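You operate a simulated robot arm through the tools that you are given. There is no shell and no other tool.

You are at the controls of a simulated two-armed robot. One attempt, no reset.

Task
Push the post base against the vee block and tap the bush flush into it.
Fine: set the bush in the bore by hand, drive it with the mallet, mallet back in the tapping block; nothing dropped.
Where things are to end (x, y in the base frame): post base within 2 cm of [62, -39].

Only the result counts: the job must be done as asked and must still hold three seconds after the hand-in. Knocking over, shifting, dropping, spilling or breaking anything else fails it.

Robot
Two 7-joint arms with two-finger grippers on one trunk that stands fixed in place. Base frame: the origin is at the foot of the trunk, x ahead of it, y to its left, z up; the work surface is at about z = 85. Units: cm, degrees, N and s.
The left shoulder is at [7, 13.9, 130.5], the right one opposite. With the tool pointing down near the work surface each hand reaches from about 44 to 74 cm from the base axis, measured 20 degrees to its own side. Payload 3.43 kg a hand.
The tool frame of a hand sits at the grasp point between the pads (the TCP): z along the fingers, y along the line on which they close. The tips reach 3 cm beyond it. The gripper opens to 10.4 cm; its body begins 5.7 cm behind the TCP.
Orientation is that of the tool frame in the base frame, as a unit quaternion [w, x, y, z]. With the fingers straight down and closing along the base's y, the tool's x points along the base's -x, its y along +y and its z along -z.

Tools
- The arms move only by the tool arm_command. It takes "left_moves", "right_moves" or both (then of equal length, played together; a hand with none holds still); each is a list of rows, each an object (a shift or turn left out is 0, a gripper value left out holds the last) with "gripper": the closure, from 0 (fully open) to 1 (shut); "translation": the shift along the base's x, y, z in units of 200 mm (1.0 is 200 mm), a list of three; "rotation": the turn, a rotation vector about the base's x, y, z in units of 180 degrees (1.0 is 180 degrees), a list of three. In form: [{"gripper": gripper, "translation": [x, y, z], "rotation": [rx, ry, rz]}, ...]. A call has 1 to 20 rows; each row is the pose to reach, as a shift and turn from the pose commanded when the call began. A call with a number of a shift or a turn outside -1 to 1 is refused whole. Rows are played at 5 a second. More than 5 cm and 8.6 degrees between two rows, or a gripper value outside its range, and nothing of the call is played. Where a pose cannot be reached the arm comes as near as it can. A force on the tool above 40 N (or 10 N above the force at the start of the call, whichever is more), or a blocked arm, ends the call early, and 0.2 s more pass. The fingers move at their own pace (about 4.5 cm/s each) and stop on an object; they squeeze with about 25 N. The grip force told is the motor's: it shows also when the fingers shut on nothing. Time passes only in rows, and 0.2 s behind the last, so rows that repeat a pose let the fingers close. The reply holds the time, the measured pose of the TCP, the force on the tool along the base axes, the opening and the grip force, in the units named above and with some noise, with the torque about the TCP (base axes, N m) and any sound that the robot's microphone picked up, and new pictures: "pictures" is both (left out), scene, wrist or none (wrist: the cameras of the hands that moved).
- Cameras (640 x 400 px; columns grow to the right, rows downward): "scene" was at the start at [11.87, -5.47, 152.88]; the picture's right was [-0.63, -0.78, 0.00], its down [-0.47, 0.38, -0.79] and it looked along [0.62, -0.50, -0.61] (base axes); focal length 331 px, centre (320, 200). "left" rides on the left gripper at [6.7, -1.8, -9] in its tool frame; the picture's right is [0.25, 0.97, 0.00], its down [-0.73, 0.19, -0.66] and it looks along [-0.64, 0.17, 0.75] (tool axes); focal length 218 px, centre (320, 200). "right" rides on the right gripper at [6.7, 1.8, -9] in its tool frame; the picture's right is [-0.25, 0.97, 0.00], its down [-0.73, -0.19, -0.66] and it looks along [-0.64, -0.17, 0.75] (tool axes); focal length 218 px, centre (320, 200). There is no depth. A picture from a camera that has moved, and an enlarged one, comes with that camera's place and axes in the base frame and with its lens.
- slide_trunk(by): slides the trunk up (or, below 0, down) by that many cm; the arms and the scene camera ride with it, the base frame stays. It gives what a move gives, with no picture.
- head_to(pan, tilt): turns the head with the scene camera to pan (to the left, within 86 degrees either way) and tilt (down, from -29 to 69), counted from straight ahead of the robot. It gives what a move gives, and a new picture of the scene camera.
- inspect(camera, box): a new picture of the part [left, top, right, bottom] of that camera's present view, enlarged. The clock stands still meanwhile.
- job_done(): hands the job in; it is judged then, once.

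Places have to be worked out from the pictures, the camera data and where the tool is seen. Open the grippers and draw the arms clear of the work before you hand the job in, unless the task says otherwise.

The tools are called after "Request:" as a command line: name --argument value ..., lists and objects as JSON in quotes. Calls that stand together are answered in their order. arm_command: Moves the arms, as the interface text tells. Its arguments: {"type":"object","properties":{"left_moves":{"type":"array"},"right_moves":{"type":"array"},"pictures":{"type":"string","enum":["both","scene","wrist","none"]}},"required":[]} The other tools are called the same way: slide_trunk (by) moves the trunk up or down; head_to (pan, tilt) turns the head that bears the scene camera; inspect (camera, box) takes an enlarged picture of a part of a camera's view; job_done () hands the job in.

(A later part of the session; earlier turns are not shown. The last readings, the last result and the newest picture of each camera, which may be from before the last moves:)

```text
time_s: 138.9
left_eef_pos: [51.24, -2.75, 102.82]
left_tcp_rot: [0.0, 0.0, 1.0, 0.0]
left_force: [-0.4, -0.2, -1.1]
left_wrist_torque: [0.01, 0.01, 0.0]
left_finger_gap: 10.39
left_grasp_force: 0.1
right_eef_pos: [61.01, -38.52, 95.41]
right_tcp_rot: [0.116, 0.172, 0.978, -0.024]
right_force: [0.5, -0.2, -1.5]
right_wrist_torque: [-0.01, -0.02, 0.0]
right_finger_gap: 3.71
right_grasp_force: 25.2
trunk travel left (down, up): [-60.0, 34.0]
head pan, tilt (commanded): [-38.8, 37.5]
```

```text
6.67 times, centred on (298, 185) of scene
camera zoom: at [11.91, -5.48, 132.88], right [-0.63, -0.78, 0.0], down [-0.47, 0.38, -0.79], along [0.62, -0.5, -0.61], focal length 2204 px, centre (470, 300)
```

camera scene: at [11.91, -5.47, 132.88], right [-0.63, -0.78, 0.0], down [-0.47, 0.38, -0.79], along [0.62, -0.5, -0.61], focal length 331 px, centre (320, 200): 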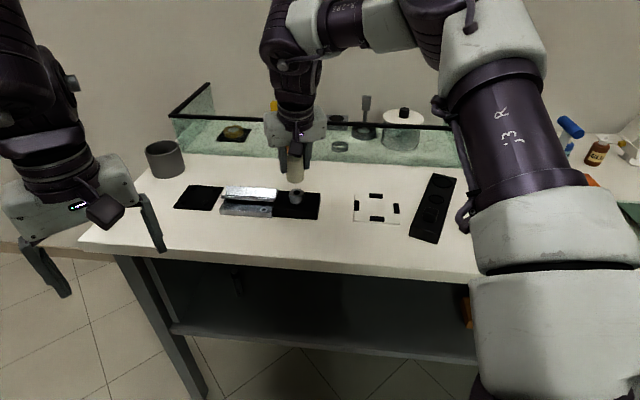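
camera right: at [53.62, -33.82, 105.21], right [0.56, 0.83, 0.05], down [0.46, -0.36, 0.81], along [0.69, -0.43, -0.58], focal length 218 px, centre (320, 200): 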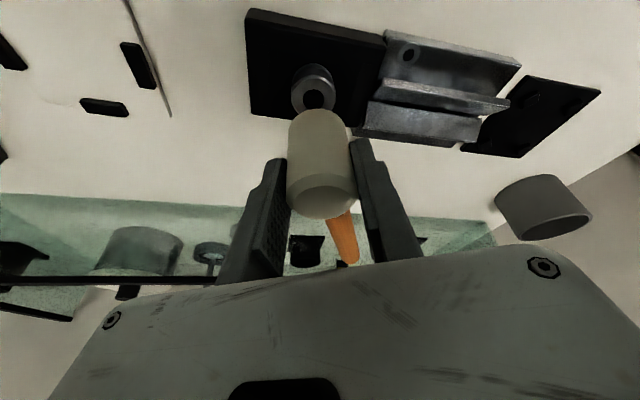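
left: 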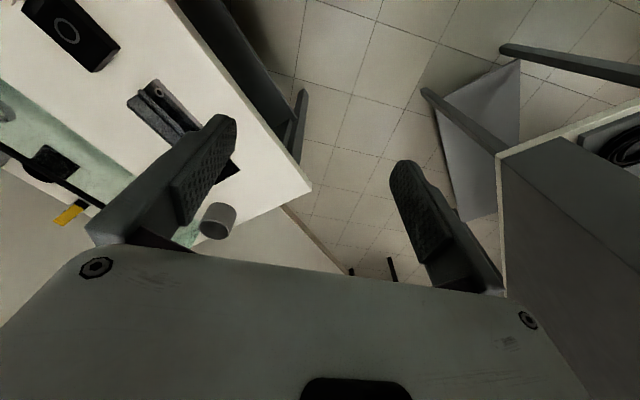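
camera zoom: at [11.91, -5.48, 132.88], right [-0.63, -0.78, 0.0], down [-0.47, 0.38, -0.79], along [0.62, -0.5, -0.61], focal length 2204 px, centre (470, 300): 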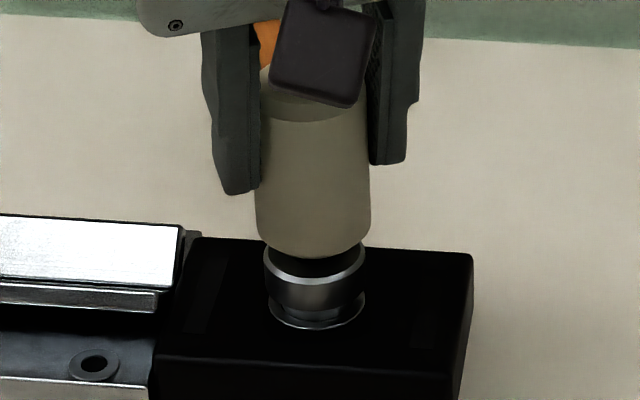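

Well centred, gap under ~1 cm. I lower gently to find contact.

Request:
arm_command --right_moves '[{"translation": [0, 0, -0.015]}, {"translation": [0, 0, -0.03]}, {"translation": [0, 0, -0.04]}, {"translation": [0, 0, -0.045]}]' --pictures "none"

Request:
inspect --camera "scene" --box '[270, 155, 325, 215]'

```text
time_s: 139.9
left_eef_pos: [51.21, -2.74, 102.88]
left_tcp_rot: [0.001, 0.0, 1.0, 0.001]
left_force: [-0.2, -0.6, -0.7]
left_wrist_torque: [-0.02, 0.0, 0.01]
left_finger_gap: 10.39
left_grasp_force: 0.1
right_eef_pos: [61.08, -38.57, 94.76]
right_tcp_rot: [0.119, 0.173, 0.978, -0.023]
right_force: [3.9, -4.2, 15.9]
right_wrist_torque: [-0.15, -0.09, -0.01]
right_finger_gap: 3.72
right_grasp_force: 25.1
trunk travel left (down, up): [-60.0, 34.0]
head pan, tilt (commanded): [-38.8, 37.5]
```

```text
6.67 times, centred on (298, 185) of scene
camera zoom: at [11.7, -5.4, 132.93], right [-0.63, -0.78, 0.0], down [-0.47, 0.38, -0.79], along [0.62, -0.5, -0.61], focal length 2204 px, centre (470, 300)
```

zoom: 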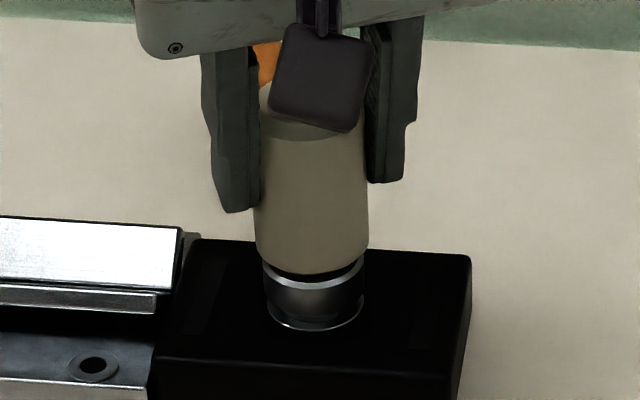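

Contact at TCP ≈95.0; a steady 16 N does not move the bush. Now I give a proper blow: raise ~6 cm and strike down fast through the contact with ~1.3 cm overshoot, then lift at once.

Request:
arm_command --right_moves '[{"translation": [0, 0, 0.1]}, {"translation": [0, 0, 0.22]}, {"translation": [0, 0, 0.32]}, {"translation": [0, 0, 0.34]}, {"translation": [0, 0, 0.34]}, {"translation": [0, 0, 0.16]}, {"translation": [0, 0, -0.04]}, {"translation": [0, 0, 0.08]}, {"translation": [0, 0, 0.16]}]' --pictures "none"

Request:
inspect --camera "scene" --box '[270, 155, 325, 215]'

```text
time_s: 141.9
left_eef_pos: [51.16, -2.81, 103.0]
left_tcp_rot: [0.0, -0.001, 1.0, 0.0]
left_force: [-0.9, 0.1, -0.1]
left_wrist_torque: [0.0, 0.01, 0.0]
left_finger_gap: 10.39
left_grasp_force: 0.1
right_eef_pos: [60.91, -38.42, 97.87]
right_tcp_rot: [0.115, 0.172, 0.978, -0.022]
right_force: [0.1, -0.7, -1.9]
right_wrist_torque: [0.02, 0.0, 0.0]
right_finger_gap: 3.72
right_grasp_force: 24.5
trunk travel left (down, up): [-60.0, 34.0]
head pan, tilt (commanded): [-38.8, 37.5]
```

```text
6.67 times, centred on (298, 185) of scene
camera zoom: at [11.84, -5.43, 132.88], right [-0.63, -0.78, 0.0], down [-0.47, 0.38, -0.79], along [0.62, -0.5, -0.61], focal length 2204 px, centre (470, 300)
```

zoom: 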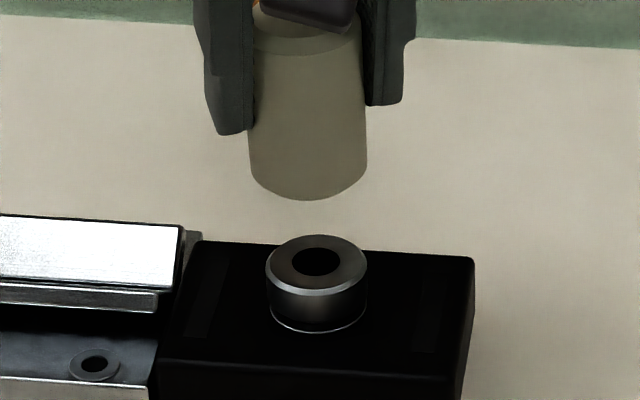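

The blow drove the bush: the flange is now close to the rim. I enlarge to see what remains.

Request:
inspect --camera "scene" --box '[283, 188, 313, 212]'

```text
16.00 times, centred on (298, 200) of scene
camera zoom: at [11.84, -5.43, 132.88], right [-0.63, -0.78, 0.0], down [-0.47, 0.38, -0.79], along [0.62, -0.5, -0.61], focal length 5290 px, centre (672, 200)
```

zoom: 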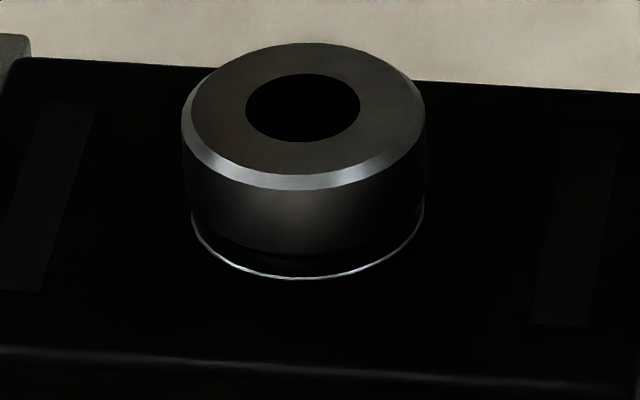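

It went in by about 0.3 cm, with some 0.3–0.4 cm left, and the head hasn't slipped in the grip. I give a second blow of the same kind, ending 0.2 cm lower.

Request:
arm_command --right_moves '[{"translation": [0, 0, 0.08]}, {"translation": [0, 0, 0.16]}, {"translation": [0, 0, 0.18]}, {"translation": [0, 0, 0.18]}, {"translation": [0, 0, -0.01]}, {"translation": [0, 0, -0.215]}, {"translation": [0, 0, -0.08]}, {"translation": [0, 0, 0.03]}]' --pictures "none"

Request:
inspect --camera "scene" --box '[283, 188, 313, 212]'

Request:
inspect --camera "scene" --box '[250, 140, 340, 220]'

```text
time_s: 143.7
left_eef_pos: [51.18, -2.73, 102.91]
left_tcp_rot: [0.0, 0.0, 1.0, 0.0]
left_force: [-1.1, -0.3, 0.5]
left_wrist_torque: [0.01, 0.0, -0.03]
left_finger_gap: 10.42
left_grasp_force: 0.1
right_eef_pos: [60.91, -38.53, 98.21]
right_tcp_rot: [0.116, 0.172, 0.978, -0.023]
right_force: [0.8, -1.0, -2.0]
right_wrist_torque: [0.0, 0.01, -0.03]
right_finger_gap: 3.7
right_grasp_force: 24.5
trunk travel left (down, up): [-60.0, 34.0]
head pan, tilt (commanded): [-38.8, 37.5]
```

```text
16.00 times, centred on (298, 200) of scene
camera zoom: at [11.8, -5.41, 132.88], right [-0.63, -0.78, 0.0], down [-0.47, 0.38, -0.79], along [0.62, -0.5, -0.61], focal length 5290 px, centre (672, 200)
```

zoom: 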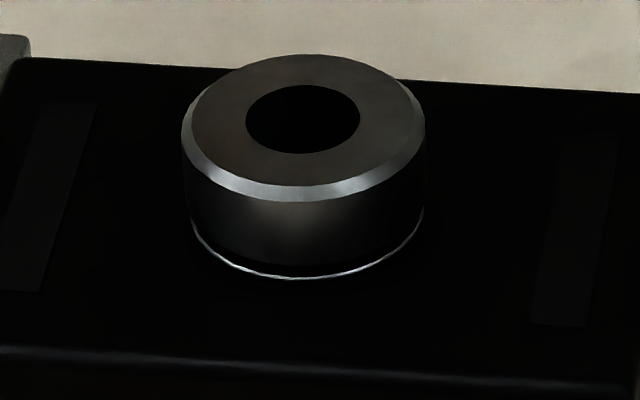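

```text
5.00 times, centred on (295, 180) of scene
camera zoom: at [11.8, -5.41, 132.88], right [-0.63, -0.78, 0.0], down [-0.47, 0.38, -0.79], along [0.62, -0.5, -0.61], focal length 1653 px, centre (445, 300)
```

zoom: 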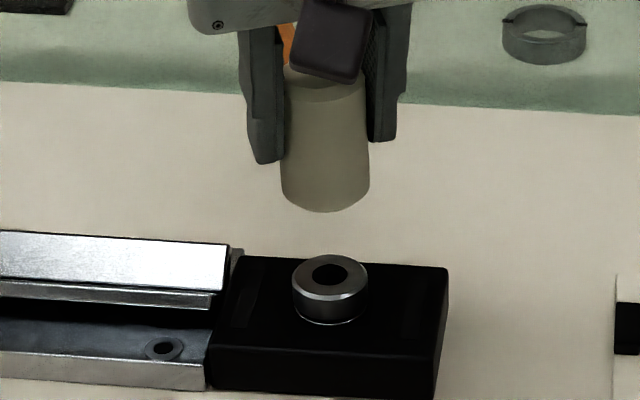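

Another ~0.2 cm; about 0.2 cm remains. Third blow, slightly deeper.

Request:
arm_command --right_moves '[{"translation": [0, 0, 0.08]}, {"translation": [0, 0, 0.14]}, {"translation": [0, 0, 0.15]}, {"translation": [0, 0, 0.15]}, {"translation": [0, 0, -0.03]}, {"translation": [0, 0, -0.256]}, {"translation": [0, 0, -0.1]}, {"translation": [0, 0, 0.0]}]' --pictures "none"

Request:
inspect --camera "scene" --box '[283, 188, 313, 212]'

```text
time_s: 145.5
left_eef_pos: [51.25, -2.79, 102.94]
left_tcp_rot: [-0.001, 0.0, 1.0, 0.0]
left_force: [-0.5, -1.0, -0.8]
left_wrist_torque: [-0.03, -0.02, 0.04]
left_finger_gap: 10.4
left_grasp_force: 0.1
right_eef_pos: [60.97, -38.54, 98.29]
right_tcp_rot: [0.117, 0.172, 0.978, -0.024]
right_force: [-0.5, -1.2, -2.5]
right_wrist_torque: [-0.01, 0.03, -0.03]
right_finger_gap: 3.7
right_grasp_force: 25.1
trunk travel left (down, up): [-60.0, 34.0]
head pan, tilt (commanded): [-38.8, 37.5]
```

```text
16.00 times, centred on (298, 200) of scene
camera zoom: at [11.84, -5.43, 132.88], right [-0.63, -0.78, 0.0], down [-0.47, 0.38, -0.79], along [0.62, -0.5, -0.61], focal length 5290 px, centre (672, 200)
```

zoom: 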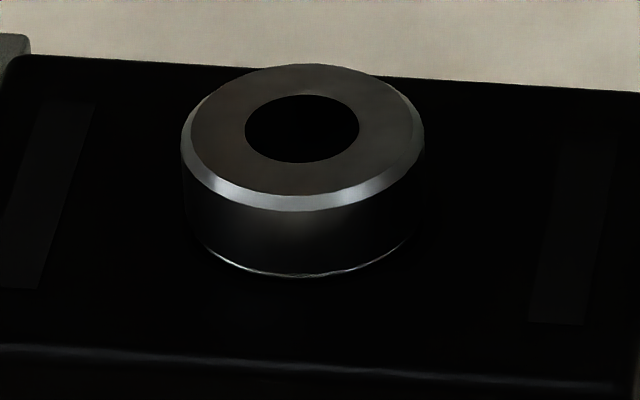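

Nearly seated: only a thin line of the rim remains visible. A fourth blow to make sure it is flush, then I compare.

Request:
arm_command --right_moves '[{"translation": [0, 0, 0.08]}, {"translation": [0, 0, 0.14]}, {"translation": [0, 0, 0.15]}, {"translation": [0, 0, 0.15]}, {"translation": [0, 0, -0.035]}, {"translation": [0, 0, -0.262]}, {"translation": [0, 0, -0.1]}, {"translation": [0, 0, 0.0]}]' --pictures "none"

Request:
inspect --camera "scene" --box '[283, 188, 313, 212]'

Request:
inspect --camera "right" --box '[270, 50, 370, 150]'

```text
time_s: 147.3
left_eef_pos: [51.23, -2.71, 102.82]
left_tcp_rot: [-0.001, 0.0, 1.0, 0.0]
left_force: [-0.3, 0.2, 0.5]
left_wrist_torque: [0.01, 0.0, 0.01]
left_finger_gap: 10.39
left_grasp_force: 0.1
right_eef_pos: [60.94, -38.7, 98.24]
right_tcp_rot: [0.116, 0.172, 0.978, -0.024]
right_force: [-0.5, 0.0, -2.8]
right_wrist_torque: [0.01, 0.01, -0.03]
right_finger_gap: 3.68
right_grasp_force: 25.0
trunk travel left (down, up): [-60.0, 34.0]
head pan, tilt (commanded): [-38.8, 37.5]
```

```text
16.00 times, centred on (298, 200) of scene
camera zoom: at [11.84, -5.44, 132.88], right [-0.63, -0.78, 0.0], down [-0.47, 0.38, -0.79], along [0.62, -0.5, -0.61], focal length 5290 px, centre (672, 200)
```

zoom: 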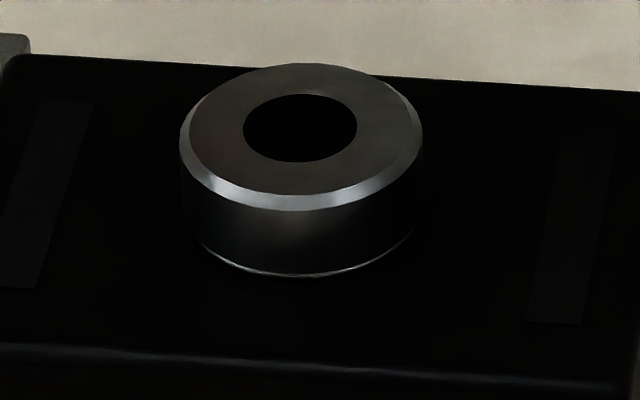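

```text
4.00 times, centred on (320, 100) of right
camera zoom: at [53.44, -33.98, 105.5], right [0.56, 0.83, 0.05], down [0.46, -0.36, 0.81], along [0.69, -0.43, -0.58], focal length 873 px, centre (320, 600)
```

zoom: 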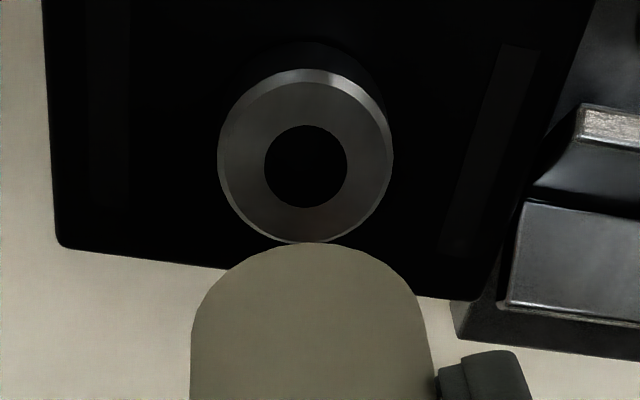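

No further movement on the fourth blow: the flange sits on the rim. I check that the base is still against the vee.

Request:
inspect --camera "scene" --box '[245, 180, 305, 230]'

Request:
inspect --camera "right" --box '[230, 0, 530, 160]'

```text
8.00 times, centred on (275, 205) of scene
camera zoom: at [11.84, -5.44, 132.88], right [-0.63, -0.78, 0.0], down [-0.47, 0.38, -0.79], along [0.62, -0.5, -0.61], focal length 2645 px, centre (680, 160)
```

zoom: 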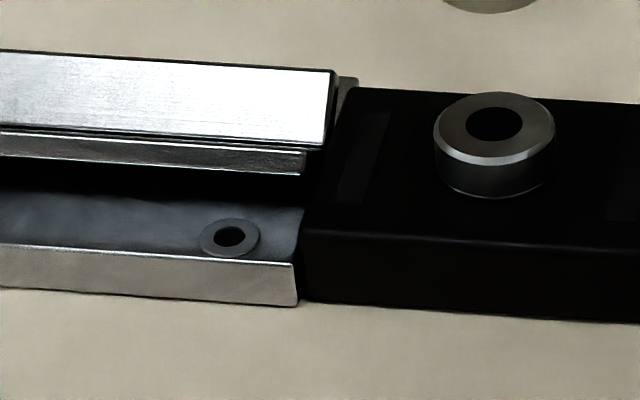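

```text
2.13 times, centred on (380, 80) of right
camera zoom: at [53.44, -33.98, 105.5], right [0.56, 0.83, 0.05], down [0.46, -0.36, 0.81], along [0.69, -0.43, -0.58], focal length 466 px, centre (192, 456)
```

zoom: 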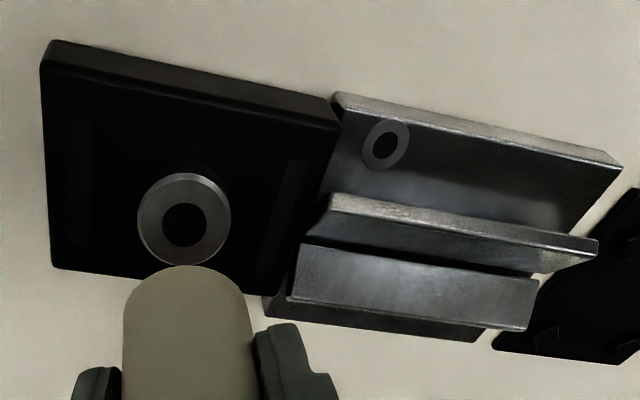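

The base is snug against the vee and the bush is home. Now the mallet goes back: I retrace to (50,-52,100), then toward the tapping block, turning the handle so it stays square to the block as it now lies.

Request:
arm_command --right_moves '[{"translation": [-0.01, -0.01, 0.03]}, {"translation": [-0.05, -0.06, 0.07]}, {"translation": [-0.12, -0.14, 0.09]}, {"translation": [-0.2, -0.24, 0.09]}, {"translation": [-0.28, -0.34, 0.09]}, {"translation": [-0.36, -0.44, 0.09]}, {"translation": [-0.44, -0.54, 0.09]}, {"translation": [-0.5, -0.61, 0.09]}, {"translation": [-0.54, -0.655, 0.09]}, {"translation": [-0.55, -0.668, 0.09]}, {"translation": [-0.55, -0.668, 0.09]}]' --pictures "none"

Request:
arm_command --right_moves '[{"translation": [-0.01, -0.02, 0], "rotation": [0, 0, 0.01]}, {"translation": [-0.025, -0.07, 0], "rotation": [0, 0, 0.03]}, {"translation": [-0.05, -0.14, 0], "rotation": [0, 0, 0.055]}, {"translation": [-0.075, -0.23, 0], "rotation": [0, 0, 0.085]}, {"translation": [-0.105, -0.32, 0], "rotation": [0, 0, 0.115]}, {"translation": [-0.135, -0.41, 0], "rotation": [0, 0, 0.145]}, {"translation": [-0.165, -0.5, 0], "rotation": [0, 0, 0.175]}, {"translation": [-0.195, -0.59, 0], "rotation": [0, 0, 0.2]}, {"translation": [-0.22, -0.68, 0], "rotation": [0, 0, 0.22]}, {"translation": [-0.25, -0.77, 0], "rotation": [0, 0, 0.235]}, {"translation": [-0.275, -0.84, 0], "rotation": [0, 0, 0.24]}, {"translation": [-0.29, -0.87, 0], "rotation": [0, 0, 0.24]}, {"translation": [-0.29, -0.87, 0], "rotation": [0, 0, 0.24]}]'

```text
time_s: 149.7
left_eef_pos: [51.39, -2.82, 102.86]
left_tcp_rot: [0.001, 0.0, 1.0, 0.0]
left_force: [-0.2, 0.4, 0.3]
left_wrist_torque: [0.02, -0.01, -0.03]
left_finger_gap: 10.4
left_grasp_force: 0.0
right_eef_pos: [49.92, -51.93, 100.16]
right_tcp_rot: [0.115, 0.173, 0.978, -0.023]
right_force: [0.9, 0.5, -1.6]
right_wrist_torque: [0.04, 0.04, 0.0]
right_finger_gap: 3.72
right_grasp_force: 25.4
trunk travel left (down, up): [-60.0, 34.0]
head pan, tilt (commanded): [-38.8, 37.5]
```

```text
time_s: 152.5
left_eef_pos: [51.21, -2.84, 102.92]
left_tcp_rot: [0.0, 0.001, 1.0, 0.0]
left_force: [0.0, 0.9, 0.2]
left_wrist_torque: [0.02, 0.03, 0.03]
left_finger_gap: 10.39
left_grasp_force: 0.0
right_eef_pos: [44.09, -69.35, 100.09]
right_tcp_rot: [0.117, -0.201, 0.972, 0.022]
right_force: [0.7, -0.2, -2.1]
right_wrist_torque: [0.0, 0.03, -0.01]
right_finger_gap: 3.7
right_grasp_force: 25.0
trunk travel left (down, up): [-60.0, 34.0]
head pan, tilt (commanded): [-38.8, 37.5]
camera scene: at [11.9, -5.5, 132.88], right [-0.63, -0.78, 0.0], down [-0.47, 0.38, -0.79], along [0.62, -0.5, -0.61], focal length 331 px, centre (320, 200)
camera right: at [35.55, -71.09, 107.24], right [-0.16, 0.99, 0.05], down [0.58, 0.05, 0.81], along [0.8, 0.16, -0.58], focal length 218 px, centre (320, 200)
```

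scene: 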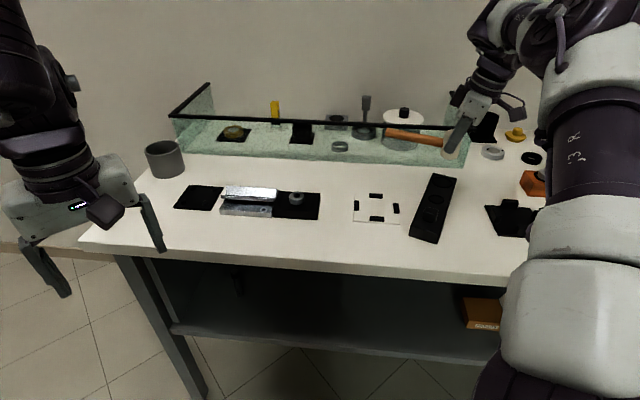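
right: 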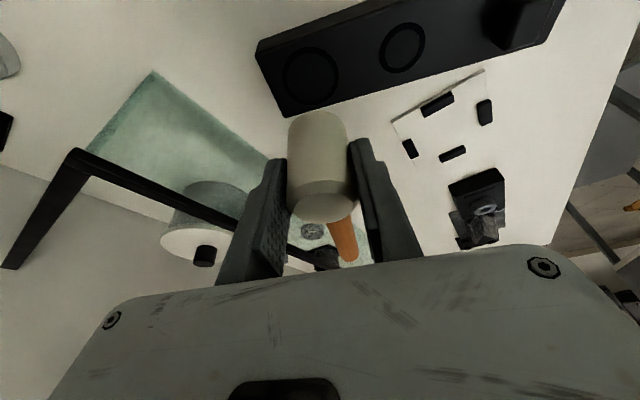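

I see the empty pocket ring clearly. I enlarge both views to measure where the pocket now lies relative to the head.

Request:
inspect --camera "right" --box '[250, 20, 440, 140]'

Request:
inspect --camera "scene" --box '[405, 130, 475, 200]'

```text
3.33 times, centred on (345, 80) of right
camera zoom: at [35.55, -71.09, 107.24], right [-0.16, 0.99, 0.05], down [0.58, 0.05, 0.81], along [0.8, 0.16, -0.58], focal length 728 px, centre (237, 600)
```

zoom: 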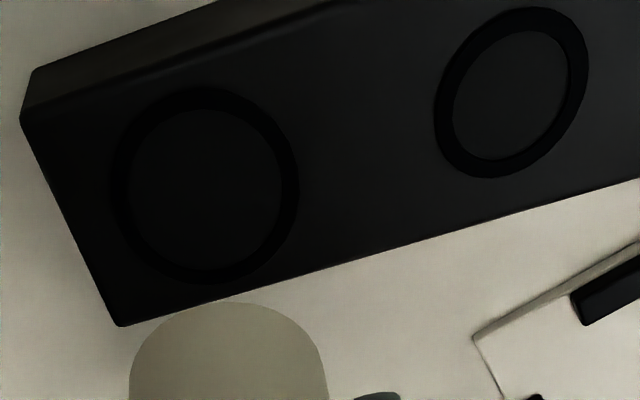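

```text
5.71 times, centred on (440, 165) of scene
camera zoom: at [11.9, -5.5, 132.88], right [-0.63, -0.78, 0.0], down [-0.47, 0.38, -0.79], along [0.62, -0.5, -0.61], focal length 1889 px, centre (-366, 400)
```

zoom: 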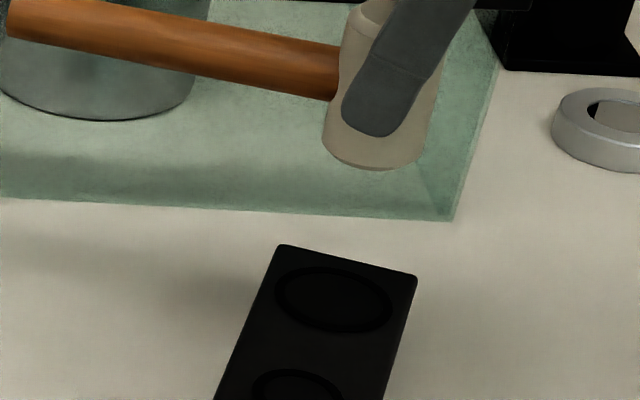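

The pocket is at ≈(44.3,-69.45), practically where it was. I shift the head over it and lower to z≈94.6, about 1.6 cm above the block, and check from both views.

Request:
arm_command --right_moves '[{"translation": [-0.001, -0.006, -0.05]}, {"translation": [-0.002, -0.012, -0.12]}, {"translation": [-0.002, -0.012, -0.2]}, {"translation": [-0.002, -0.012, -0.26]}, {"translation": [-0.002, -0.012, -0.275]}, {"translation": [-0.002, -0.012, -0.275]}]' --pictures "none"

Request:
inspect --camera "right" --box '[240, 40, 400, 200]'

Request:
inspect --camera "scene" --box '[415, 140, 470, 195]'

```text
time_s: 153.9
left_eef_pos: [51.26, -2.82, 102.8]
left_tcp_rot: [0.001, 0.0, 1.0, 0.0]
left_force: [-0.2, 0.9, -0.7]
left_wrist_torque: [0.02, 0.02, -0.01]
left_finger_gap: 10.43
left_grasp_force: 0.1
right_eef_pos: [44.19, -69.52, 94.56]
right_tcp_rot: [0.116, -0.201, 0.973, 0.022]
right_force: [-0.4, -0.1, -2.0]
right_wrist_torque: [-0.02, 0.04, 0.0]
right_finger_gap: 3.68
right_grasp_force: 25.1
trunk travel left (down, up): [-60.0, 34.0]
head pan, tilt (commanded): [-38.8, 37.5]
```

```text
2.50 times, centred on (320, 120) of right
camera zoom: at [35.51, -71.3, 101.72], right [-0.16, 0.99, 0.05], down [0.58, 0.05, 0.81], along [0.8, 0.16, -0.58], focal length 546 px, centre (320, 400)
```

zoom: 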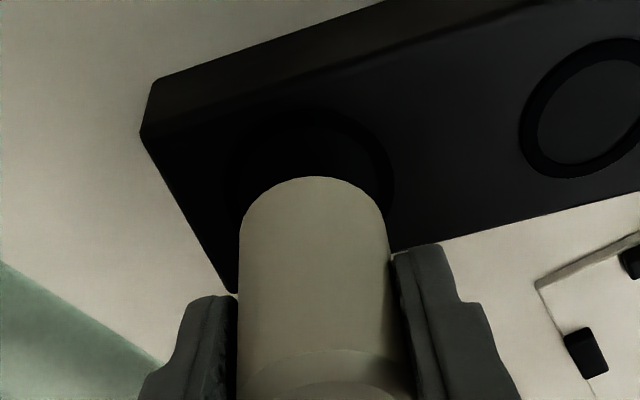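

```text
7.27 times, centred on (442, 168) of scene
camera zoom: at [11.89, -5.51, 132.88], right [-0.63, -0.78, 0.0], down [-0.47, 0.38, -0.79], along [0.62, -0.5, -0.61], focal length 2405 px, centre (-571, 436)
```

zoom: 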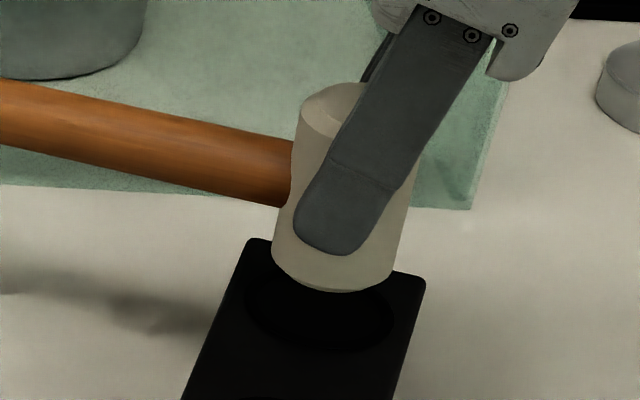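

Let me zoom in more on the pocket in the wrist view to settle the fore-aft offset.

Request:
inspect --camera "right" --box '[270, 60, 370, 140]'

Request:
inspect --camera "scene" --box '[425, 155, 460, 190]'

```text
5.00 times, centred on (320, 100) of right
camera zoom: at [35.51, -71.3, 101.72], right [-0.16, 0.99, 0.05], down [0.58, 0.05, 0.81], along [0.8, 0.16, -0.58], focal length 1091 px, centre (320, 700)
```

zoom: 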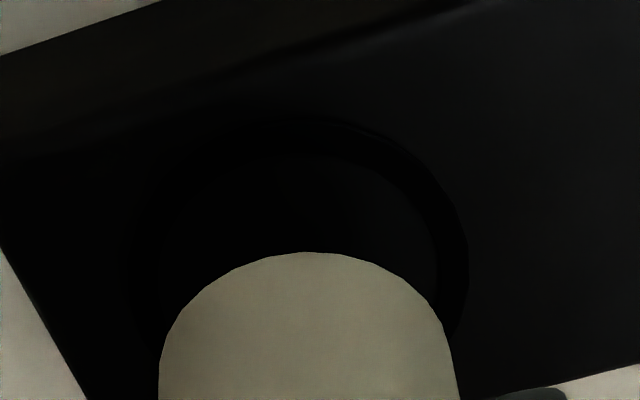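

```text
11.43 times, centred on (442, 172) of scene
camera zoom: at [11.89, -5.51, 132.88], right [-0.63, -0.78, 0.0], down [-0.47, 0.38, -0.79], along [0.62, -0.5, -0.61], focal length 3779 px, centre (-1080, 514)
```

zoom: 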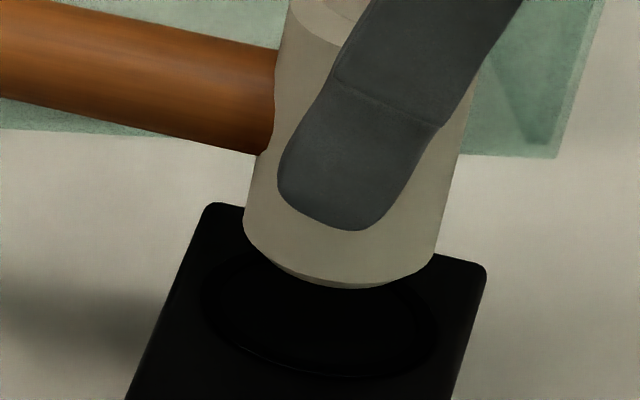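

Careful projection of head and ring in the wrist view shows them concentric within ~0.1 cm. I apply a tiny correction and lower toward entry.

Request:
arm_command --right_moves '[{"translation": [-0.002, 0.0, -0.03]}, {"translation": [-0.003, 0.001, -0.055]}, {"translation": [-0.003, 0.001, -0.07]}, {"translation": [-0.003, 0.001, -0.08]}, {"translation": [-0.003, 0.001, -0.09]}]' --pictures "none"

Request:
inspect --camera "scene" --box '[400, 140, 480, 250]'

```text
time_s: 155.1
left_eef_pos: [51.27, -2.8, 102.78]
left_tcp_rot: [0.0, -0.001, 1.0, 0.0]
left_force: [-0.6, 0.0, -0.1]
left_wrist_torque: [-0.05, -0.01, -0.01]
left_finger_gap: 10.39
left_grasp_force: 0.0
right_eef_pos: [44.02, -69.48, 92.77]
right_tcp_rot: [0.117, -0.2, 0.973, 0.021]
right_force: [1.3, -0.3, -4.1]
right_wrist_torque: [0.61, -0.2, -0.6]
right_finger_gap: 3.74
right_grasp_force: 25.3
trunk travel left (down, up): [-60.0, 34.0]
head pan, tilt (commanded): [-38.8, 37.5]
```

```text
3.64 times, centred on (440, 195) of scene
camera zoom: at [11.88, -5.51, 132.88], right [-0.63, -0.78, 0.0], down [-0.47, 0.38, -0.79], along [0.62, -0.5, -0.61], focal length 1202 px, centre (-116, 218)
```

zoom: 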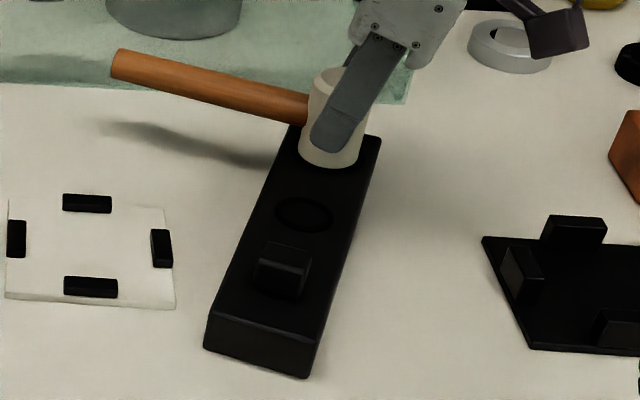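

A twist shows up again as the head enters the pocket, so I won't dwell: I lower the last 0.65 cm quickly and open the fingers in the same call.

Request:
arm_command --right_moves '[{"translation": [0, 0, -0.018], "gripper": 1.0}, {"translation": [0, 0, -0.034], "gripper": 1.0}, {"translation": [0, 0, -0.034], "gripper": 0.4}, {"translation": [0, 0, -0.034], "gripper": 0.4}, {"translation": [0, 0, -0.034], "gripper": 0.4}]' --pictures "wrist"

Request:
inspect --camera "scene" --box '[400, 140, 480, 250]'

```text
time_s: 156.3
left_eef_pos: [51.24, -2.77, 102.8]
left_tcp_rot: [0.0, 0.0, 1.0, 0.0]
left_force: [0.1, -0.8, -0.4]
left_wrist_torque: [0.01, 0.01, 0.0]
left_finger_gap: 10.39
left_grasp_force: 0.1
right_eef_pos: [44.11, -69.51, 92.13]
right_tcp_rot: [0.116, -0.2, 0.973, 0.021]
right_force: [-0.3, 0.7, -0.1]
right_wrist_torque: [-0.01, 0.02, 0.0]
right_finger_gap: 6.24
right_grasp_force: 0.1
trunk travel left (down, up): [-60.0, 34.0]
head pan, tilt (commanded): [-38.8, 37.5]
camera right: at [35.44, -71.23, 99.31], right [-0.16, 0.99, 0.05], down [0.58, 0.05, 0.81], along [0.8, 0.16, -0.58], focal length 218 px, centre (320, 200)
```

right: 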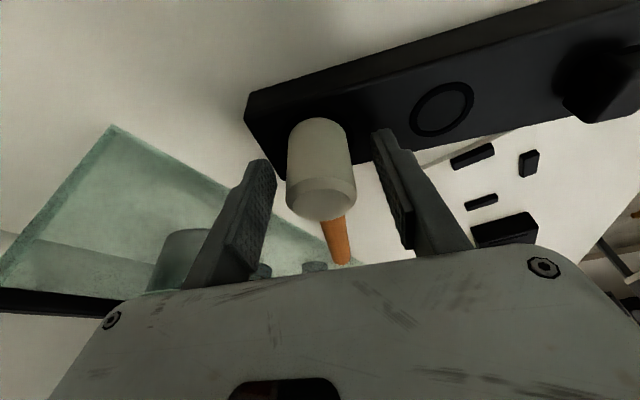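

```text
3.64 times, centred on (440, 195) of scene
camera zoom: at [11.86, -5.45, 132.88], right [-0.63, -0.78, 0.0], down [-0.47, 0.38, -0.79], along [0.62, -0.5, -0.61], focal length 1202 px, centre (-116, 218)
```

zoom: 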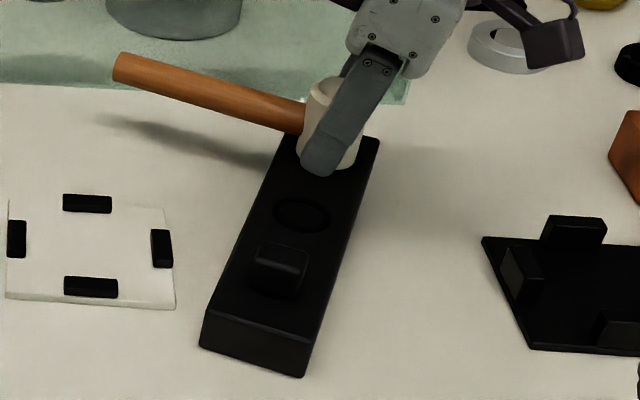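

The mallet is in its pocket and released. I raise the hand straight up clear of it and look at the block's pose.

Request:
arm_command --right_moves '[{"translation": [0, 0, 0.05]}, {"translation": [0, 0, 0.15]}, {"translation": [0, 0, 0.3]}, {"translation": [0, 0, 0.45]}, {"translation": [-0.03, 0.05, 0.5]}, {"translation": [-0.06, 0.15, 0.5]}]'

Request:
inspect --camera "scene" --box '[370, 140, 480, 250]'

Request:
inspect --camera "right" --box '[160, 0, 560, 240]'

```text
time_s: 157.7
left_eef_pos: [51.16, -2.78, 102.91]
left_tcp_rot: [0.0, 0.0, 1.0, 0.0]
left_force: [-0.8, -0.8, 0.1]
left_wrist_torque: [-0.01, -0.01, 0.0]
left_finger_gap: 10.37
left_grasp_force: 0.1
right_eef_pos: [42.69, -66.42, 102.17]
right_tcp_rot: [0.116, -0.2, 0.973, 0.02]
right_force: [0.5, 0.8, 0.6]
right_wrist_torque: [-0.02, -0.05, 0.01]
right_finger_gap: 6.25
right_grasp_force: 0.1
trunk travel left (down, up): [-60.0, 34.0]
head pan, tilt (commanded): [-38.8, 37.5]
camera scene: at [11.76, -5.4, 132.9], right [-0.63, -0.78, 0.0], down [-0.47, 0.38, -0.79], along [0.62, -0.5, -0.61], focal length 331 px, centre (320, 200)
camera right: at [34.11, -68.13, 109.38], right [-0.16, 0.99, 0.05], down [0.58, 0.05, 0.81], along [0.8, 0.16, -0.58], focal length 218 px, centre (320, 200)
```

scene: 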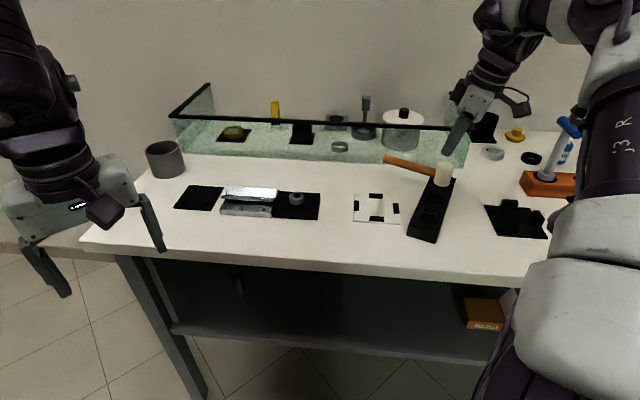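
right: 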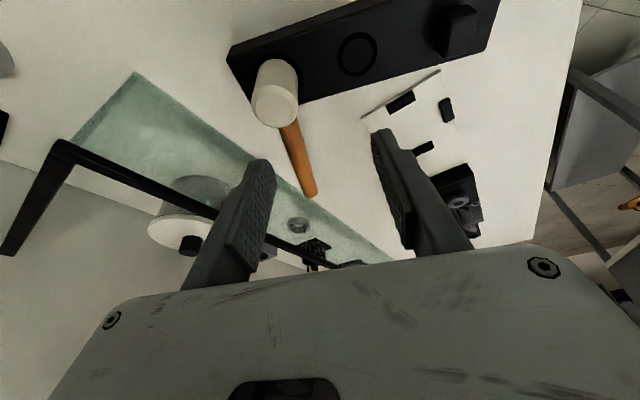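

```text
3.64 times, centred on (425, 195) of scene
camera zoom: at [11.76, -5.4, 132.9], right [-0.63, -0.78, 0.0], down [-0.47, 0.38, -0.79], along [0.62, -0.5, -0.61], focal length 1202 px, centre (-62, 218)
```

zoom: 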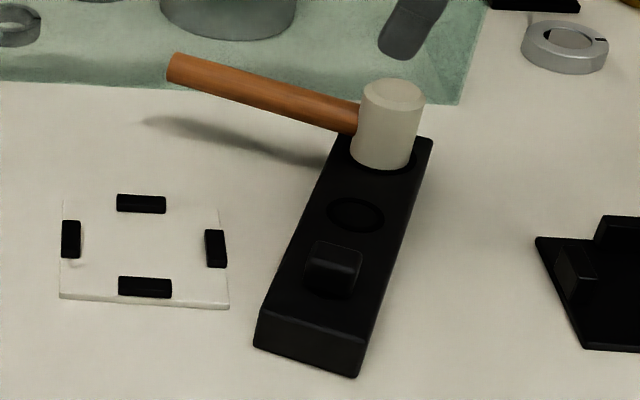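

```text
1.60 times, centred on (360, 120) of right
camera zoom: at [34.11, -68.13, 109.38], right [-0.16, 0.99, 0.05], down [0.58, 0.05, 0.81], along [0.8, 0.16, -0.58], focal length 349 px, centre (256, 328)
```

zoom: 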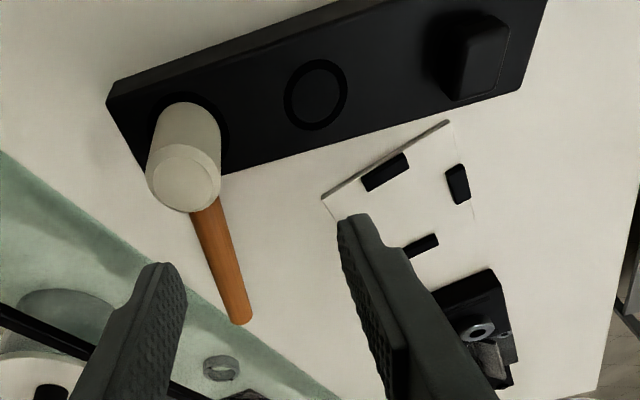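

The mallet stands in its pocket. The tapping block, however, lies about 22° off its original direction, so I'll turn it back by gripping it across its middle. First I level the hand and turn it to match the block.

Request:
arm_command --right_moves '[{"translation": [-0.02, 0.08, 0.04], "rotation": [-0.01, 0.0233, 0], "gripper": 0.3}, {"translation": [-0.05, 0.16, 0.06], "rotation": [-0.02, 0.0466, 0], "gripper": 0.2}, {"translation": [-0.07, 0.22, 0.06], "rotation": [-0.0301, 0.0699, 0], "gripper": 0.18}, {"translation": [-0.07, 0.22, 0.06], "rotation": [-0.0301, 0.0699, 0], "gripper": 0.18}]' --pictures "none"

Request:
arm_command --right_moves '[{"translation": [0, 0, 0], "rotation": [0, 0, -0.045]}, {"translation": [0, 0, 0], "rotation": [0, 0, -0.09]}, {"translation": [0, 0, 0], "rotation": [0, 0, -0.135]}, {"translation": [0, 0, 0], "rotation": [0, 0, -0.18]}, {"translation": [0, 0, 0], "rotation": [0, 0, -0.225]}, {"translation": [0, 0, 0], "rotation": [0, 0, -0.27]}, {"translation": [0, 0, 0], "rotation": [0, 0, -0.315]}, {"translation": [0, 0, 0], "rotation": [0, 0, -0.36]}, {"translation": [0, 0, 0], "rotation": [0, 0, -0.405]}, {"translation": [0, 0, 0], "rotation": [0, 0, -0.45]}, {"translation": [0, 0, 0], "rotation": [0, 0, -0.495]}, {"translation": [0, 0, 0], "rotation": [0, 0, -0.502]}]'

```text
time_s: 158.7
left_eef_pos: [51.19, -2.83, 102.88]
left_tcp_rot: [0.0, 0.0, 1.0, 0.0]
left_force: [-0.5, -0.5, 0.1]
left_wrist_torque: [0.03, -0.04, 0.01]
left_finger_gap: 10.4
left_grasp_force: 0.0
right_eef_pos: [41.37, -62.16, 103.4]
right_tcp_rot: [-0.001, -0.202, 0.979, -0.004]
right_force: [0.2, -0.4, -0.3]
right_wrist_torque: [-0.01, 0.01, 0.01]
right_finger_gap: 8.52
right_grasp_force: 0.1
trunk travel left (down, up): [-60.0, 34.0]
head pan, tilt (commanded): [-38.8, 37.5]
```

```text
time_s: 161.3
left_eef_pos: [51.18, -2.98, 102.82]
left_tcp_rot: [0.0, 0.0, 1.0, 0.0]
left_force: [0.2, 0.0, -0.1]
left_wrist_torque: [0.01, 0.0, 0.04]
left_finger_gap: 10.41
left_grasp_force: 0.1
right_eef_pos: [41.53, -62.04, 103.33]
right_tcp_rot: [-0.003, 0.554, 0.833, -0.002]
right_force: [-0.1, -0.6, 0.6]
right_wrist_torque: [0.0, -0.01, 0.01]
right_finger_gap: 8.55
right_grasp_force: 0.1
trunk travel left (down, up): [-60.0, 34.0]
head pan, tilt (commanded): [-38.8, 37.5]
camera scene: at [11.87, -5.47, 132.88], right [-0.63, -0.78, 0.0], down [-0.47, 0.38, -0.79], along [0.62, -0.5, -0.61], focal length 331 px, centre (320, 200)
camera right: at [40.6, -55.22, 112.34], right [0.99, 0.14, -0.01], down [0.11, -0.75, 0.66], along [0.09, -0.65, -0.75], focal length 218 px, centre (320, 200)
```

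scene: 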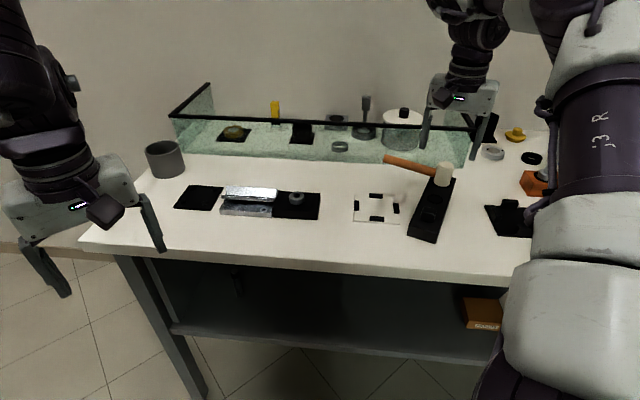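
right: 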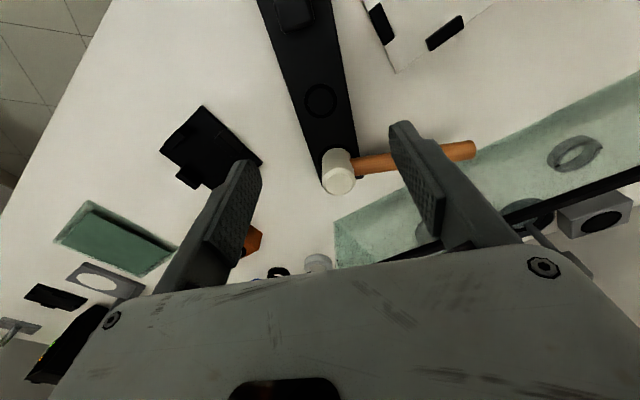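

The hand matches the block's direction now. I enlarge the wrist view to locate the block's middle precisely.

Request:
inspect --camera "right" --box '[230, 0, 410, 200]'

```text
2.00 times, centred on (320, 100) of right
camera zoom: at [40.6, -55.22, 112.34], right [0.99, 0.14, -0.01], down [0.11, -0.75, 0.66], along [0.09, -0.65, -0.75], focal length 436 px, centre (320, 400)
```

zoom: 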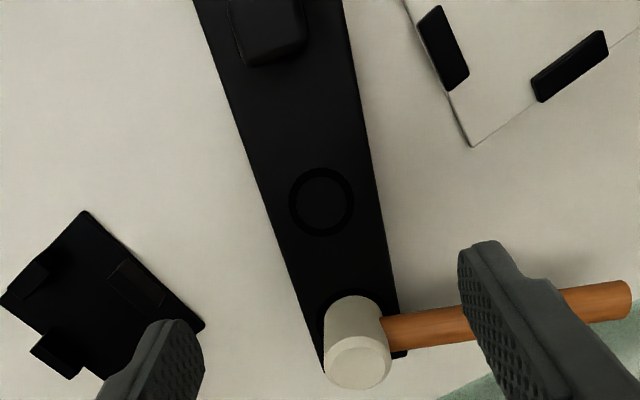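

The block's axis is at -66.1°, middle at ≈(41.6,-62.5); originally it was -45° with the bush hole at (39.03,-64.5). I lower the open fingers around its middle, staged.

Request:
arm_command --right_moves '[{"translation": [0.002, -0.012, -0.1]}, {"translation": [0.002, -0.0235, -0.25]}, {"translation": [0.002, -0.0235, -0.4]}, {"translation": [0.002, -0.0235, -0.5]}, {"translation": [0.002, -0.0235, -0.5]}]' --pictures "wrist"

Request:
inspect --camera "scene" --box '[370, 140, 480, 250]'

```text
time_s: 162.5
left_eef_pos: [51.31, -2.83, 102.87]
left_tcp_rot: [0.0, 0.0, 1.0, 0.002]
left_force: [0.2, 0.8, -1.0]
left_wrist_torque: [0.0, 0.02, -0.02]
left_finger_gap: 10.39
left_grasp_force: 0.0
right_eef_pos: [41.5, -62.56, 93.32]
right_tcp_rot: [-0.003, 0.552, 0.834, -0.003]
right_force: [-0.4, -0.5, 0.4]
right_wrist_torque: [-0.04, 0.01, 0.0]
right_finger_gap: 8.53
right_grasp_force: 0.0
trunk travel left (down, up): [-60.0, 34.0]
head pan, tilt (commanded): [-38.8, 37.5]
camera right: at [40.58, -55.66, 102.31], right [0.99, 0.14, -0.01], down [0.11, -0.75, 0.66], along [0.09, -0.65, -0.75], focal length 218 px, centre (320, 200)
```

right: 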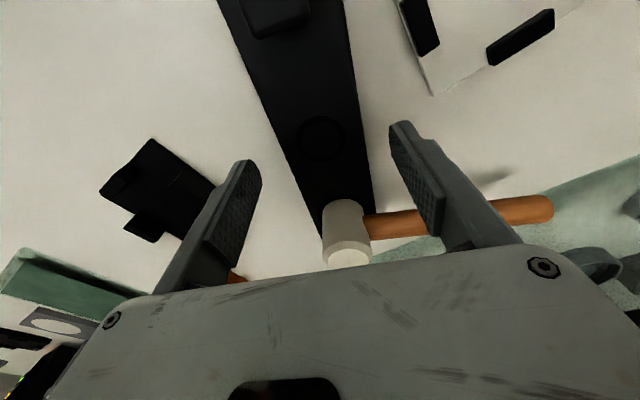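

```text
3.64 times, centred on (425, 195) of scene
camera zoom: at [11.85, -5.43, 132.89], right [-0.63, -0.78, 0.0], down [-0.47, 0.38, -0.79], along [0.62, -0.5, -0.61], focal length 1202 px, centre (-62, 218)
```

zoom: 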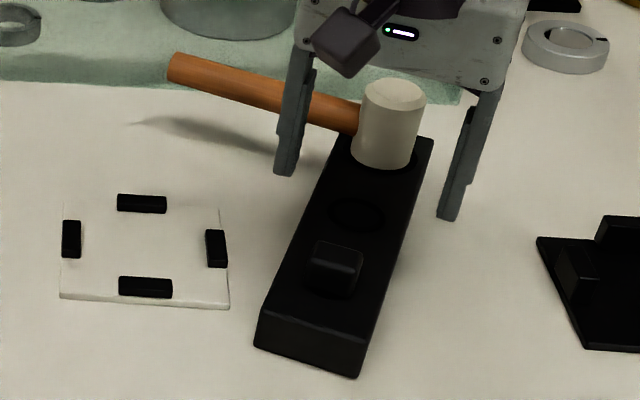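

The fingers stand either side of the block. I lower to z≈88.8 and close on it.

Request:
arm_command --right_moves '[{"translation": [0, 0, -0.08]}, {"translation": [0, 0, -0.16]}, {"translation": [0, 0, -0.225]}, {"translation": [0, 0, -0.225]}]' --pictures "none"

Request:
inspect --camera "scene" --box '[370, 140, 480, 250]'

```text
time_s: 163.5
left_eef_pos: [51.23, -2.8, 102.72]
left_tcp_rot: [0.0, 0.0, 1.0, 0.0]
left_force: [-0.1, -1.3, 0.8]
left_wrist_torque: [0.01, -0.04, 0.03]
left_finger_gap: 10.39
left_grasp_force: 0.0
right_eef_pos: [41.51, -62.57, 88.79]
right_tcp_rot: [-0.003, 0.553, 0.833, -0.002]
right_force: [1.0, 1.0, -0.2]
right_wrist_torque: [-0.01, 0.0, -0.01]
right_finger_gap: 8.55
right_grasp_force: 0.0
trunk travel left (down, up): [-60.0, 34.0]
head pan, tilt (commanded): [-38.8, 37.5]
```

```text
3.64 times, centred on (425, 195) of scene
camera zoom: at [11.86, -5.45, 132.88], right [-0.63, -0.78, 0.0], down [-0.47, 0.38, -0.79], along [0.62, -0.5, -0.61], focal length 1202 px, centre (-62, 218)
```

zoom: 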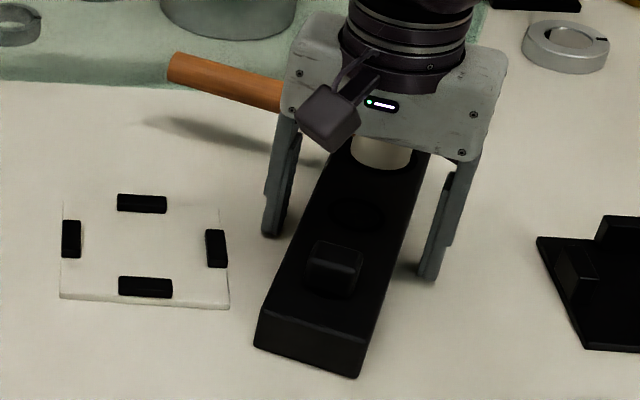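

Clear of everything, no contact. I close gently on the block's sides.

Request:
arm_command --right_moves '[{"gripper": 0.35}, {"gripper": 0.45}, {"gripper": 0.5}, {"gripper": 0.5}]' --pictures "none"

Request:
inspect --camera "scene" --box '[370, 140, 480, 250]'

```text
time_s: 164.5
left_eef_pos: [51.17, -2.79, 102.85]
left_tcp_rot: [0.001, 0.0, 1.0, 0.001]
left_force: [-0.1, -1.2, -0.2]
left_wrist_torque: [-0.03, -0.04, 0.0]
left_finger_gap: 10.38
left_grasp_force: 0.0
right_eef_pos: [41.57, -62.66, 88.76]
right_tcp_rot: [-0.003, 0.553, 0.833, -0.002]
right_force: [1.0, 1.6, 0.1]
right_wrist_torque: [0.03, -0.19, 0.22]
right_finger_gap: 6.01
right_grasp_force: 25.4
trunk travel left (down, up): [-60.0, 34.0]
head pan, tilt (commanded): [-38.8, 37.5]
```

```text
3.64 times, centred on (425, 195) of scene
camera zoom: at [11.89, -5.48, 132.88], right [-0.63, -0.78, 0.0], down [-0.47, 0.38, -0.79], along [0.62, -0.5, -0.61], focal length 1202 px, centre (-62, 218)
```

zoom: 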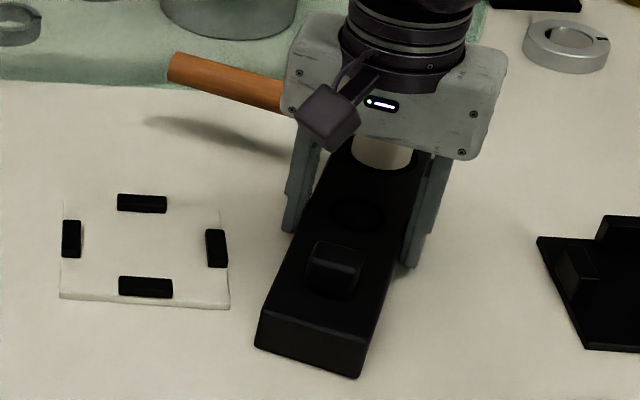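

The block is held across its 6.0 cm width. I turn it back +22° while shifting (-2.4,-1.9), slowly, so it effectively pivots about the mallet's pocket.

Request:
arm_command --right_moves '[{"translation": [-0.008, -0.006, 0], "rotation": [0, 0, 0.008]}, {"translation": [-0.019, -0.014, 0], "rotation": [0, 0, 0.019]}, {"translation": [-0.03, -0.023, 0], "rotation": [0, 0, 0.031]}, {"translation": [-0.041, -0.032, 0], "rotation": [0, 0, 0.043]}, {"translation": [-0.052, -0.041, 0], "rotation": [0, 0, 0.055]}, {"translation": [-0.063, -0.05, 0], "rotation": [0, 0, 0.067]}, {"translation": [-0.074, -0.059, 0], "rotation": [0, 0, 0.079]}, {"translation": [-0.085, -0.068, 0], "rotation": [0, 0, 0.091]}, {"translation": [-0.096, -0.077, 0], "rotation": [0, 0, 0.103]}, {"translation": [-0.107, -0.086, 0], "rotation": [0, 0, 0.114]}, {"translation": [-0.116, -0.092, 0], "rotation": [0, 0, 0.121]}, {"translation": [-0.12, -0.095, 0], "rotation": [0, 0, 0.1236]}, {"translation": [-0.12, -0.095, 0], "rotation": [0, 0, 0.1236]}]'

Request:
inspect --camera "scene" --box '[370, 140, 500, 260]'

```text
time_s: 167.3
left_eef_pos: [51.22, -2.88, 102.77]
left_tcp_rot: [0.0, 0.0, 1.0, 0.0]
left_force: [-0.5, 0.0, -0.4]
left_wrist_torque: [0.01, -0.02, -0.03]
left_finger_gap: 10.4
left_grasp_force: 0.0
right_eef_pos: [39.04, -64.55, 88.78]
right_tcp_rot: [-0.002, 0.381, 0.924, -0.003]
right_force: [1.1, -1.4, 0.2]
right_wrist_torque: [0.06, -0.21, 0.07]
right_finger_gap: 5.96
right_grasp_force: 25.4
trunk travel left (down, up): [-60.0, 34.0]
head pan, tilt (commanded): [-38.8, 37.5]
camera scene: at [11.91, -5.51, 132.88], right [-0.63, -0.78, 0.0], down [-0.47, 0.38, -0.79], along [0.62, -0.5, -0.61], focal length 331 px, centre (320, 200)
camera right: at [35.69, -58.46, 97.8], right [0.86, 0.51, -0.01], down [0.39, -0.65, 0.66], along [0.33, -0.57, -0.75], focal length 218 px, centre (320, 200)
```

scene: 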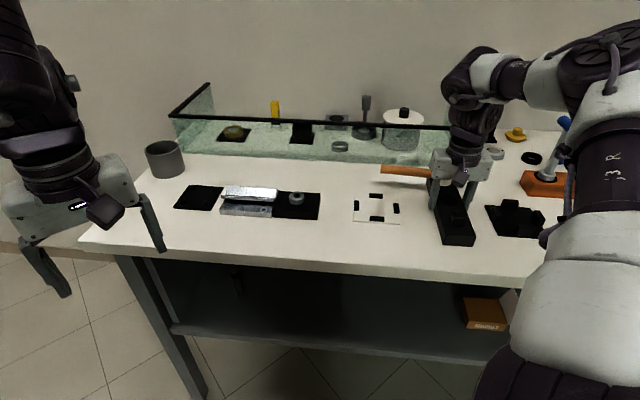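
right: 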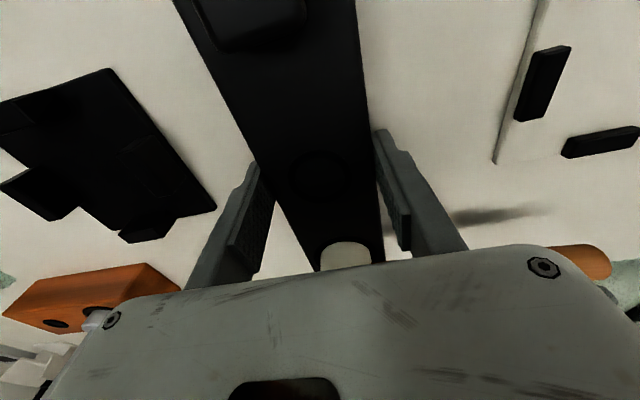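

```text
3.33 times, centred on (435, 200) of scene
camera zoom: at [11.91, -5.51, 132.88], right [-0.63, -0.78, 0.0], down [-0.47, 0.38, -0.79], along [0.62, -0.5, -0.61], focal length 1102 px, centre (-63, 200)
```

zoom: 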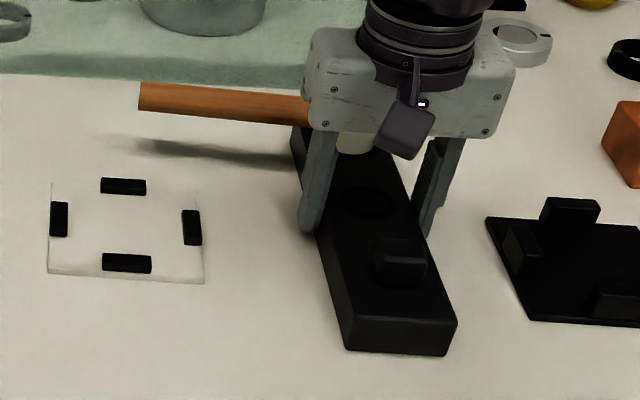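

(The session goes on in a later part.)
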